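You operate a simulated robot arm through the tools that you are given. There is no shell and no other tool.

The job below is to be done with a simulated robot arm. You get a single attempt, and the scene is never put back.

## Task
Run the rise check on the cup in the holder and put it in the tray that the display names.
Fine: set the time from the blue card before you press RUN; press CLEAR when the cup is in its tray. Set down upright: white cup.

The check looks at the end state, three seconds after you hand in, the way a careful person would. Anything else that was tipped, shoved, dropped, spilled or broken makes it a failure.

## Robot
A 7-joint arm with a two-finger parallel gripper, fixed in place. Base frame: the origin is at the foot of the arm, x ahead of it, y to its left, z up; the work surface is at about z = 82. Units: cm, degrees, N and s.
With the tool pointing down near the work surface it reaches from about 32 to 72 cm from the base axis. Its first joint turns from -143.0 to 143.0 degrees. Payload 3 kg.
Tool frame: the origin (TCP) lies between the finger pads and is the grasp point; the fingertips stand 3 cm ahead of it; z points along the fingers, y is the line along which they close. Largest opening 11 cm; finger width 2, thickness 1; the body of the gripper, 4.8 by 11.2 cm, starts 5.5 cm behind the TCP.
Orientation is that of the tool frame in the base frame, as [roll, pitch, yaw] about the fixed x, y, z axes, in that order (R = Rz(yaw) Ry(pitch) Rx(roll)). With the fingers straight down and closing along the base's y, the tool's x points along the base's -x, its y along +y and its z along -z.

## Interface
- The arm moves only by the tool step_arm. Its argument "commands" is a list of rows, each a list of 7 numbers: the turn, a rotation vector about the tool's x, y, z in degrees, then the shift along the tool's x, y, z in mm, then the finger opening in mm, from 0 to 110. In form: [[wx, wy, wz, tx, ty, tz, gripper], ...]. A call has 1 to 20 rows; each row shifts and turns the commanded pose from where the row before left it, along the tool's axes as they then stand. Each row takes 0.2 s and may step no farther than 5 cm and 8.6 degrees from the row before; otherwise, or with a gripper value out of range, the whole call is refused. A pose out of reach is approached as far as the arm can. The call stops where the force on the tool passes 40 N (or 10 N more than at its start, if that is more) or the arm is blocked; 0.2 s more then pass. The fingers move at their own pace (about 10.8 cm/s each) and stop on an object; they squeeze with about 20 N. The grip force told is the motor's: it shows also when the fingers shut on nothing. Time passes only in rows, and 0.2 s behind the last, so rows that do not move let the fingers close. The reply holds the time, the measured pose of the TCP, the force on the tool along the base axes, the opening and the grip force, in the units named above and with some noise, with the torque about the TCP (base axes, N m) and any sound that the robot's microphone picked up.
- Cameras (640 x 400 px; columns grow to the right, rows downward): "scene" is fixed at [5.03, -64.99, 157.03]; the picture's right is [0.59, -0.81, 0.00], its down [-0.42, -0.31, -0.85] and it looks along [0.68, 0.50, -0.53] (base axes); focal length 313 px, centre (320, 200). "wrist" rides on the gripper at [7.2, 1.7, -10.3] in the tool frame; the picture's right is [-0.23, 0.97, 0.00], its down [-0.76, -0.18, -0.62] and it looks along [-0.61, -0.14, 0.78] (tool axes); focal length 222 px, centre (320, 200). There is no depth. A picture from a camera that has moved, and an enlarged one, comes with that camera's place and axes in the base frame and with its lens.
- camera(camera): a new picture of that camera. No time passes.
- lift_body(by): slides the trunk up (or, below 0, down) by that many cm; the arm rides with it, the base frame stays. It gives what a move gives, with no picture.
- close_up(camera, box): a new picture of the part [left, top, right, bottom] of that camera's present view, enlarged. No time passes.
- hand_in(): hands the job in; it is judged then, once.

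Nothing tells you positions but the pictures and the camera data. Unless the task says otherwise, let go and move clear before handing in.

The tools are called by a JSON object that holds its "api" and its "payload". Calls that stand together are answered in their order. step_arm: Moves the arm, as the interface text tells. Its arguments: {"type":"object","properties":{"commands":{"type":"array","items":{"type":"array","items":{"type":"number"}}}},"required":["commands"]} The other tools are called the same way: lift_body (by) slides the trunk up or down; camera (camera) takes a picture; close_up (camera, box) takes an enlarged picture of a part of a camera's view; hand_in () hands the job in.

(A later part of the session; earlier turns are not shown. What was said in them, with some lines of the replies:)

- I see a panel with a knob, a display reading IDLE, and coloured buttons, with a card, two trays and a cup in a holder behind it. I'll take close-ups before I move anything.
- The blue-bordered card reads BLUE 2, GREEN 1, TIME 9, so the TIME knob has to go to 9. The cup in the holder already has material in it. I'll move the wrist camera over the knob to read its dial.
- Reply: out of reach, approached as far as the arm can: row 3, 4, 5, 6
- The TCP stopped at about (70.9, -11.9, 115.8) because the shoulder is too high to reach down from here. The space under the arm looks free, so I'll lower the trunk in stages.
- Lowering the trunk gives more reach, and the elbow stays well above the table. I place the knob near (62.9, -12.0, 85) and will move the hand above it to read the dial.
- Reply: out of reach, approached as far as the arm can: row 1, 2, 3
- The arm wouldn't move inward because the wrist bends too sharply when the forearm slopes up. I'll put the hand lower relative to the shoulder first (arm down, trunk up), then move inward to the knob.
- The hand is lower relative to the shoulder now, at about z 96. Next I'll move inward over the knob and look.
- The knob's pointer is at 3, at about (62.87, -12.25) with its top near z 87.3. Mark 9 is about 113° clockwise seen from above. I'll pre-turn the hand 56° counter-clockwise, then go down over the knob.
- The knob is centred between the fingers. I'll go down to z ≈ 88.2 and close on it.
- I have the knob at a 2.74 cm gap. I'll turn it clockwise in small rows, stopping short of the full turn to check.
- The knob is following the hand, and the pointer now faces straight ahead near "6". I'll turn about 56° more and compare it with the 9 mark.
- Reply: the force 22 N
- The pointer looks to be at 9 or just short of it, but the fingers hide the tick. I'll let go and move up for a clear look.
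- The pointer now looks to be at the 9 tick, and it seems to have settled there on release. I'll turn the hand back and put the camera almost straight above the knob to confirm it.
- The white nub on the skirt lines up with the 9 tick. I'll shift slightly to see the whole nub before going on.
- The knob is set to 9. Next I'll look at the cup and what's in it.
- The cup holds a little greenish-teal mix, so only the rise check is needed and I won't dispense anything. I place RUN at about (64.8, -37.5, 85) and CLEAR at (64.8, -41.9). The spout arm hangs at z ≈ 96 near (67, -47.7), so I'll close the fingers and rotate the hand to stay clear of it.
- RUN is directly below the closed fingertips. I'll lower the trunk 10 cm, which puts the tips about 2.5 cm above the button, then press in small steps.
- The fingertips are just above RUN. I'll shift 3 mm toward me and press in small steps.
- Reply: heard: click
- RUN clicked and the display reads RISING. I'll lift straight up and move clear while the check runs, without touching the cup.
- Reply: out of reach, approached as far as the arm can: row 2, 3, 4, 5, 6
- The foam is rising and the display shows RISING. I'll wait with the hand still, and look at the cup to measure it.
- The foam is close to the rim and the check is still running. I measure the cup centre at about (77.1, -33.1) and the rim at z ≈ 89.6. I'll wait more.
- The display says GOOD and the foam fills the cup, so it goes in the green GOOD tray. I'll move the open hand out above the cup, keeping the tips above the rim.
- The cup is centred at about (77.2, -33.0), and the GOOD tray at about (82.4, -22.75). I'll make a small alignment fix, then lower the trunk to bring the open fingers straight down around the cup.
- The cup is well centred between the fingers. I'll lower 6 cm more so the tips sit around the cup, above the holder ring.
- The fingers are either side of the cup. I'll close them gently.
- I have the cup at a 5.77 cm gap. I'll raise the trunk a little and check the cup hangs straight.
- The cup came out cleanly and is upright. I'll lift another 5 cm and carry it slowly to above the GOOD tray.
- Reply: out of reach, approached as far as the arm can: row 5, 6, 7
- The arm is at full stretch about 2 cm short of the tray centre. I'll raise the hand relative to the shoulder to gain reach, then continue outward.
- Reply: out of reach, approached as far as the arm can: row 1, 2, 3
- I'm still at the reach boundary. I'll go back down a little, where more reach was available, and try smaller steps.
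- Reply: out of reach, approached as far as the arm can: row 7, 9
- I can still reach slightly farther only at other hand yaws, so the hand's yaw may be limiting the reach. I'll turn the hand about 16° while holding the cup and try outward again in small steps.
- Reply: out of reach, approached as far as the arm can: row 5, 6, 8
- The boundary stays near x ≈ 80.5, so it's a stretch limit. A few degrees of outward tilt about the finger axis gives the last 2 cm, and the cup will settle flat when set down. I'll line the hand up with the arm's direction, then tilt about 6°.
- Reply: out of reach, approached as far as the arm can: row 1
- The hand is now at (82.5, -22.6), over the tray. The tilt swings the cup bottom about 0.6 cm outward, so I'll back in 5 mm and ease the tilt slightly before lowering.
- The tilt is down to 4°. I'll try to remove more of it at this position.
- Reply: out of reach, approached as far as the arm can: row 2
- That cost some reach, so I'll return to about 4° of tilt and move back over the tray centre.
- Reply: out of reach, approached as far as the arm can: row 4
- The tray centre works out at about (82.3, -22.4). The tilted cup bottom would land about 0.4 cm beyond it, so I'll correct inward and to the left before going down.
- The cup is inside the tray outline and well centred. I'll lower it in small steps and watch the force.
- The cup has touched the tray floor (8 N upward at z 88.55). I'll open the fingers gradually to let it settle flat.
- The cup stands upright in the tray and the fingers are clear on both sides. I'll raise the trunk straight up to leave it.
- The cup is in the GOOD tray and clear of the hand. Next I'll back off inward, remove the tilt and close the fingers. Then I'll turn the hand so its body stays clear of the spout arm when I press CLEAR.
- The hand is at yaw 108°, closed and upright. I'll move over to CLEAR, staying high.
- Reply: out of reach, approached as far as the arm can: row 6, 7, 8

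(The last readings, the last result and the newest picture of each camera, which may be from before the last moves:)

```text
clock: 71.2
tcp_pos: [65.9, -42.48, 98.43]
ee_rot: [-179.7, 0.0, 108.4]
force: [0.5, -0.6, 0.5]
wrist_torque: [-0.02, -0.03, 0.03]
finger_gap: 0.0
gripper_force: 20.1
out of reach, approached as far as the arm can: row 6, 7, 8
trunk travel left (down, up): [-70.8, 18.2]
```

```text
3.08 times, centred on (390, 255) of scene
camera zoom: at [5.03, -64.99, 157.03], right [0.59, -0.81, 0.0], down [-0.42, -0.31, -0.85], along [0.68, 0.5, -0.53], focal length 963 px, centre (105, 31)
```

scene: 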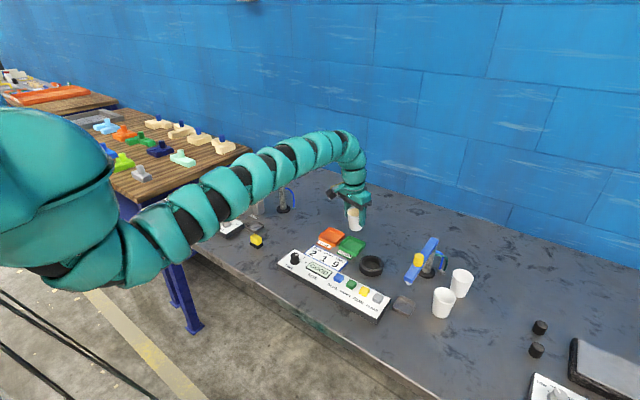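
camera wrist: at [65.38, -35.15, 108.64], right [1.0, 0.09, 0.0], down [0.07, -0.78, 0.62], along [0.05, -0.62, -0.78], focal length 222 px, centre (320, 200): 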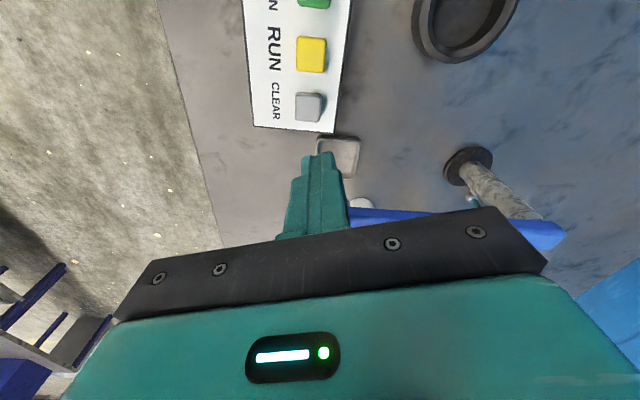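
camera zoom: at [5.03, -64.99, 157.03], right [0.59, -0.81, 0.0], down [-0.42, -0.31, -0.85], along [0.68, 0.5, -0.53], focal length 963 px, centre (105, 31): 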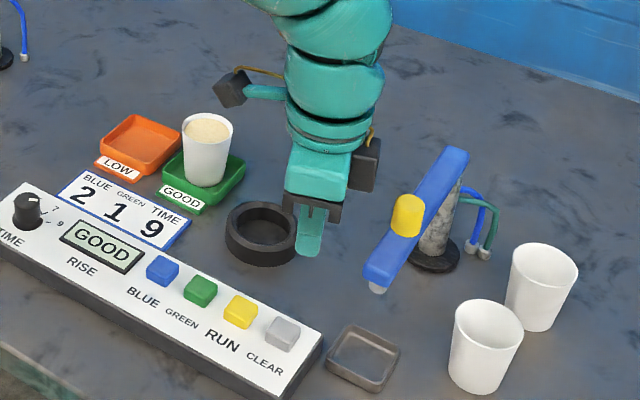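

The reach limit stopped the hand at (65.9, -42.5, 98.4). There's also a sensor box on the back of the hand facing the spout side. I'll measure the spout's exact position before choosing how to approach CLEAR.

{"api": "close_up", "payload": {"camera": "scene", "box": [385, 220, 465, 300]}}

{"api": "close_up", "payload": {"camera": "wrist", "box": [240, 60, 560, 260]}}

{"api": "close_up", "payload": {"camera": "scene", "box": [355, 195, 435, 275]}}

```text
5.00 times, centred on (425, 260) of scene
camera zoom: at [5.03, -64.99, 157.03], right [0.59, -0.81, 0.0], down [-0.42, -0.31, -0.85], along [0.68, 0.5, -0.53], focal length 1565 px, centre (-205, -100)
```

zoom: 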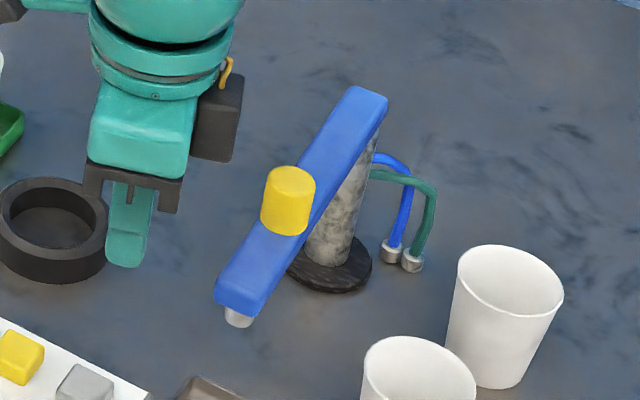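

```text
2.00 times, centred on (400, 160) of wrist
camera zoom: at [65.38, -35.15, 108.64], right [1.0, 0.09, 0.0], down [0.07, -0.78, 0.62], along [0.05, -0.62, -0.78], focal length 444 px, centre (160, 280)
```

zoom: 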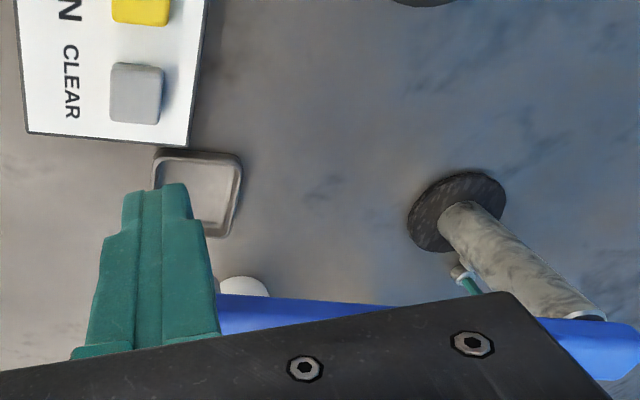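

```text
5.00 times, centred on (395, 235) of scene
camera zoom: at [5.03, -64.99, 157.03], right [0.59, -0.81, 0.0], down [-0.42, -0.31, -0.85], along [0.68, 0.5, -0.53], focal length 1565 px, centre (-55, 25)
```

zoom: 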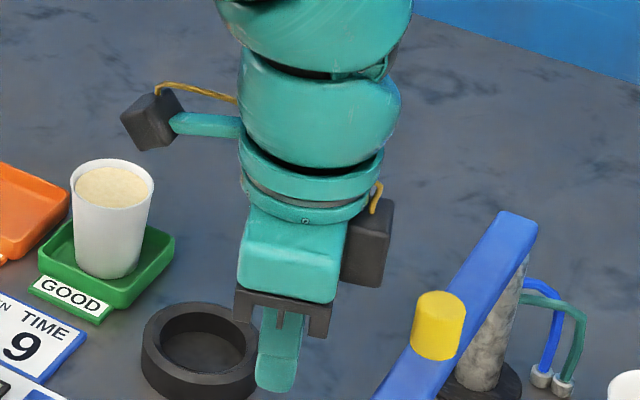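

The spout bar runs along x from 67.1 to 87, at y -47.3 to -49.7 and z 94–96. At about yaw 158° both the hand body and the rear box clear it by roughly 2 cm. CLEAR is at (64.75, -41.9). I'll turn the hand, then come down partway.

{"api": "step_arm", "payload": {"commands": [[0, 0, -7.15, 0, 0, 0, 0], [0, 0, -7.15, 0, 0, 0, 0], [0, 0, -7.15, 0, 0, 0, 0], [0, 0, -7.15, 0, 0, 0, 0], [0, 0, -7.15, 0, 0, 0, 0], [0, 0, -7.15, 0, 0, 0, 0], [0, 0, -7.15, 0, 0, 0, 0], [0, 0, 0, 0, 0, 20, 0], [0, 0, 0, 0, 0, 20, 0], [0, 0, 0, 0, 0, 10, 0], [0, 0, 0, 0, 0, 0, 0]]}}

{"api": "camera", "payload": {"camera": "wrist"}}

{"api": "close_up", "payload": {"camera": "scene", "box": [345, 215, 465, 315]}}

```text
clock: 73.5
tcp_pos: [66.12, -42.35, 93.49]
ee_rot: [-180.0, 0.0, 158.4]
force: [-0.1, -1.0, 0.5]
wrist_torque: [-0.02, -0.01, 0.02]
finger_gap: 0.0
gripper_force: 20.1
trunk travel left (down, up): [-70.8, 18.2]
```

```text
taken
camera wrist: at [60.09, -38.17, 103.68], right [0.57, 0.82, 0.0], down [0.64, -0.45, 0.62], along [0.51, -0.35, -0.78], focal length 222 px, centre (320, 200)
```

wrist: 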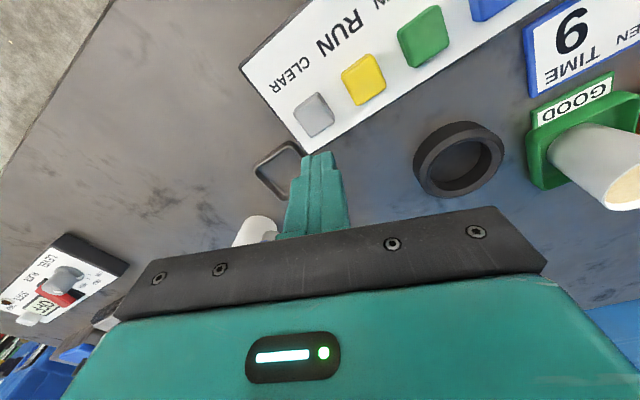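

```text
4.00 times, centred on (405, 265) of scene
camera zoom: at [5.03, -64.99, 157.03], right [0.59, -0.81, 0.0], down [-0.42, -0.31, -0.85], along [0.68, 0.5, -0.53], focal length 1252 px, centre (-20, -60)
```

zoom: 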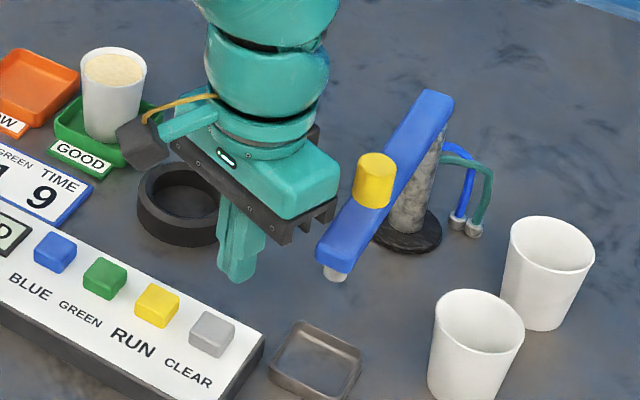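

{"api": "step_arm", "payload": {"commands": [[0, 0, 0, 8.3, 0.2, 0, 0], [0, 0, 0, 8.2, 0.2, 0, 0], [0, 0, 0, 0, 0, 10, 0], [0, 0, 0, 0, 0, 0, 0]]}}

{"api": "close_up", "payload": {"camera": "wrist", "box": [220, 40, 420, 240]}}

{"api": "close_up", "payload": {"camera": "scene", "box": [345, 215, 465, 315]}}

```text
clock: 74.5
tcp_pos: [65.34, -42.11, 92.51]
ee_rot: [-179.9, 0.0, 158.4]
force: [0.6, -0.5, 0.0]
wrist_torque: [-0.01, -0.01, -0.04]
finger_gap: 0.01
gripper_force: 20.0
out of reach, approached as far as the arm can: row 2
trunk travel left (down, up): [-70.8, 18.2]
```

```text
2.00 times, centred on (320, 140) of wrist
camera zoom: at [59.24, -37.84, 102.7], right [0.57, 0.82, 0.0], down [0.64, -0.45, 0.62], along [0.51, -0.35, -0.78], focal length 444 px, centre (320, 320)
```

zoom: 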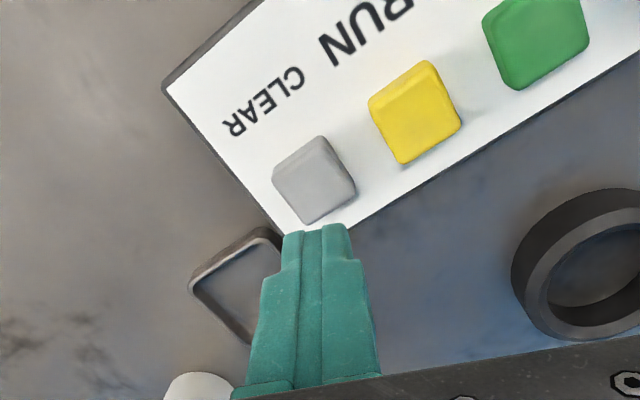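

```text
4.00 times, centred on (405, 265) of scene
camera zoom: at [5.03, -64.99, 157.03], right [0.59, -0.81, 0.0], down [-0.42, -0.31, -0.85], along [0.68, 0.5, -0.53], focal length 1252 px, centre (-20, -60)
```

zoom: 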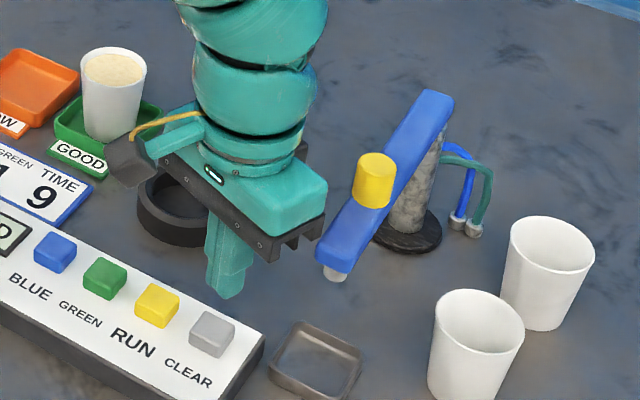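

I'm at the inner reach limit again, which eases as the hand goes lower. I'll come down 1.2 cm more, with the tips still about 3 cm above the button, then finish the shift inward.

{"api": "step_arm", "payload": {"commands": [[0, 0, 0, 0, 0, 12, 0], [0, 0, 0, 3, 0, 0, 0], [0, 0, 0, 3, 0, 0, 0], [0, 0, 0, 2, 1, 0, 0], [0, 0, 0, 0, 0, 0, 0]]}}

{"api": "close_up", "payload": {"camera": "wrist", "box": [220, 40, 420, 240]}}

{"api": "close_up", "payload": {"camera": "scene", "box": [345, 215, 465, 315]}}

```text
clock: 75.8
tcp_pos: [64.67, -41.74, 91.47]
ee_rot: [-179.9, -0.1, 158.4]
force: [-0.7, 0.2, 0.1]
wrist_torque: [0.01, 0.04, 0.03]
finger_gap: 0.0
gripper_force: 20.0
trunk travel left (down, up): [-70.8, 18.2]
```

```text
2.00 times, centred on (320, 140) of wrist
camera zoom: at [58.63, -37.49, 101.55], right [0.57, 0.82, 0.0], down [0.64, -0.45, 0.62], along [0.51, -0.35, -0.78], focal length 444 px, centre (320, 320)
```

zoom: 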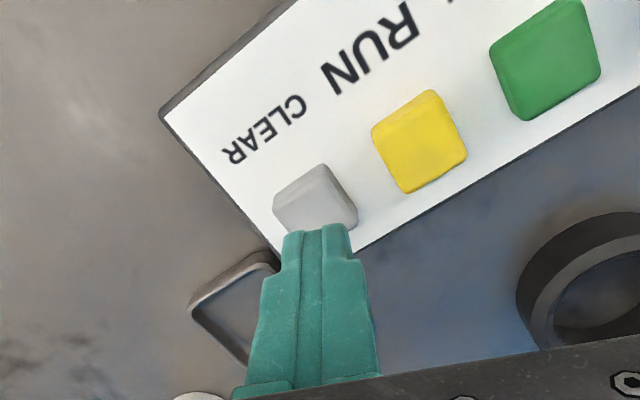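

```text
4.00 times, centred on (405, 265) of scene
camera zoom: at [5.03, -64.99, 157.03], right [0.59, -0.81, 0.0], down [-0.42, -0.31, -0.85], along [0.68, 0.5, -0.53], focal length 1252 px, centre (-20, -60)
```

zoom: 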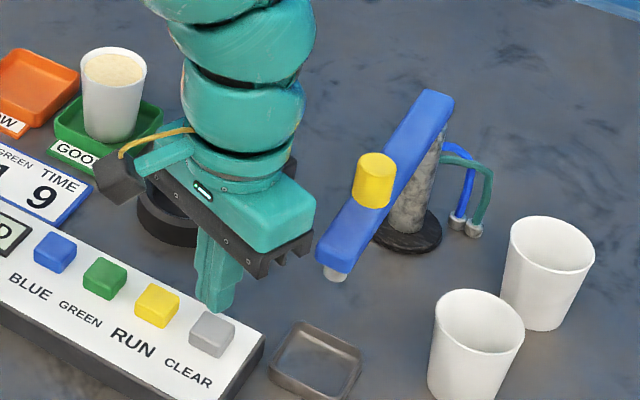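

The fingertips are over CLEAR with the hand about 2 cm clear of the spout. I'll press in small steps.

{"api": "step_arm", "payload": {"commands": [[0, 0, 0, 2, -1, 8, 0], [0, 0, 0, 0, 0, 8, 0], [0, 0, 0, 0, 0, 6, 0], [0, 0, 0, 0, 0, 4, 0], [0, 0, 0, 0, 0, 3, 0], [0, 0, 0, 0, 0, 2, 0], [0, 0, 0, 0, 0, 0, 0]]}}

{"api": "close_up", "payload": {"camera": "scene", "box": [290, 210, 450, 330]}}

```text
clock: 77.3
tcp_pos: [64.55, -41.89, 88.36]
ee_rot: [-180.0, 0.0, 158.4]
force: [0.6, -2.9, 8.2]
wrist_torque: [-0.06, -0.04, 0.0]
finger_gap: 0.02
gripper_force: 19.7
trunk travel left (down, up): [-70.8, 18.2]
heard: click
```

```text
3.33 times, centred on (370, 270) of scene
camera zoom: at [5.03, -64.99, 157.03], right [0.59, -0.81, 0.0], down [-0.42, -0.31, -0.85], along [0.68, 0.5, -0.53], focal length 1043 px, centre (153, -33)
```

zoom: 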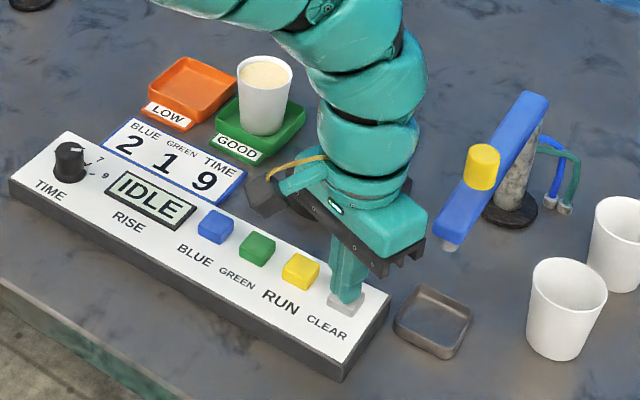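

CLEAR clicked and the display is back to IDLE. I'll raise the trunk straight up and check the final scene.

{"api": "lift_body", "payload": {"by": 12}}

{"api": "camera", "payload": {"camera": "scene"}}

{"api": "close_up", "payload": {"camera": "scene", "box": [310, 210, 400, 280]}}

{"api": "close_up", "payload": {"camera": "scene", "box": [380, 210, 500, 330]}}

{"api": "camera", "payload": {"camera": "wrist"}}

```text
clock: 78.8
tcp_pos: [64.46, -41.84, 100.32]
ee_rot: [-180.0, -0.1, 158.4]
force: [-0.1, 0.6, 0.0]
wrist_torque: [0.01, -0.01, 0.04]
finger_gap: 0.01
gripper_force: 19.8
trunk travel left (down, up): [-82.8, 6.2]
```

```text
taken
```

scene: 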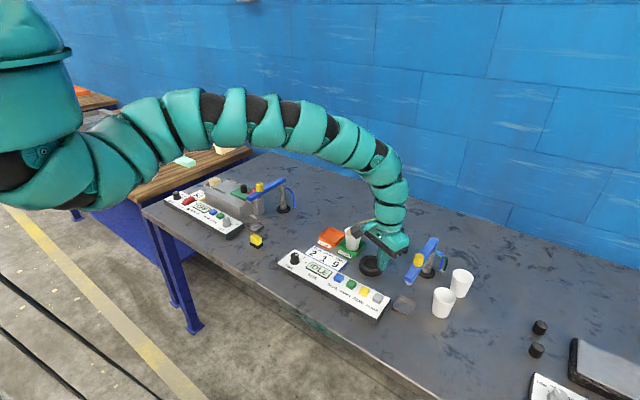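

```text
5.71 times, centred on (355, 245) of scene
camera zoom: at [5.03, -64.99, 157.03], right [0.59, -0.81, 0.0], down [-0.42, -0.31, -0.85], along [0.68, 0.5, -0.53], focal length 1789 px, centre (120, -57)
```

zoom: 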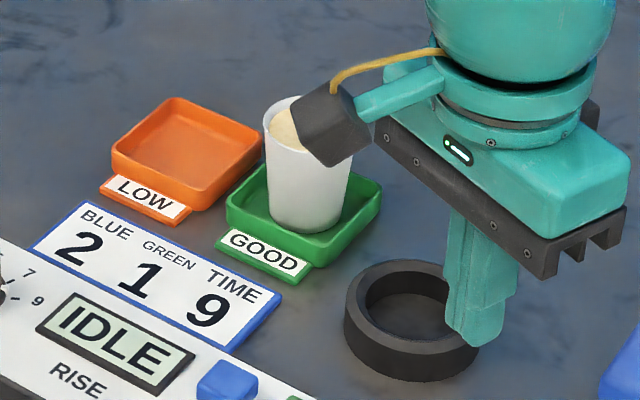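

```text
3.33 times, centred on (440, 270) of scene
camera zoom: at [5.03, -64.99, 157.03], right [0.59, -0.81, 0.0], down [-0.42, -0.31, -0.85], along [0.68, 0.5, -0.53], focal length 1043 px, centre (-80, -33)
```

zoom: 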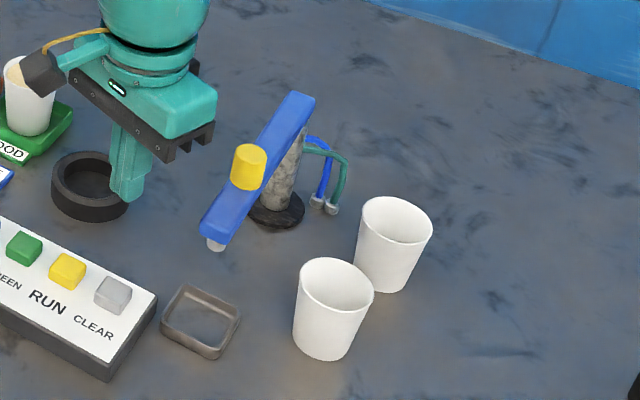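

```text
taken
camera wrist: at [58.48, -37.57, 110.42], right [0.57, 0.82, 0.0], down [0.64, -0.45, 0.62], along [0.51, -0.35, -0.78], focal length 222 px, centre (320, 200)
```

wrist: 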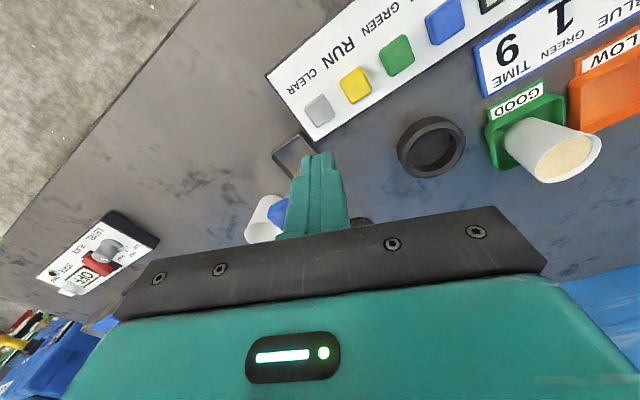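

The white cup with its risen foam stands upright in the green GOOD tray, the display reads IDLE after CLEAR, and the spout, other cups and trays haven't moved. The hand is empty and clear, so I'm handing in.

{"api": "hand_in", "payload": {}}

```text
The job is handed in.
```

The rise check is done. The display named GOOD, and the white cup now stands upright in the green GOOD tray.

- **Time:** I set the TIME knob to 9 from the blue card before pressing RUN. BLUE and GREEN were not pressed.
- **Placing the cup:** The arm was at full stretch over the tray, so I set the cup down with a tilt of about 4°. It settled flat when I let go.
- **CLEAR:** I pressed it once the cup was in its tray, and the display went back to IDLE.

In the last pictures nothing else looked moved or spilled. The hand was empty and clear of everything when I handed in. The knob is still at 9.
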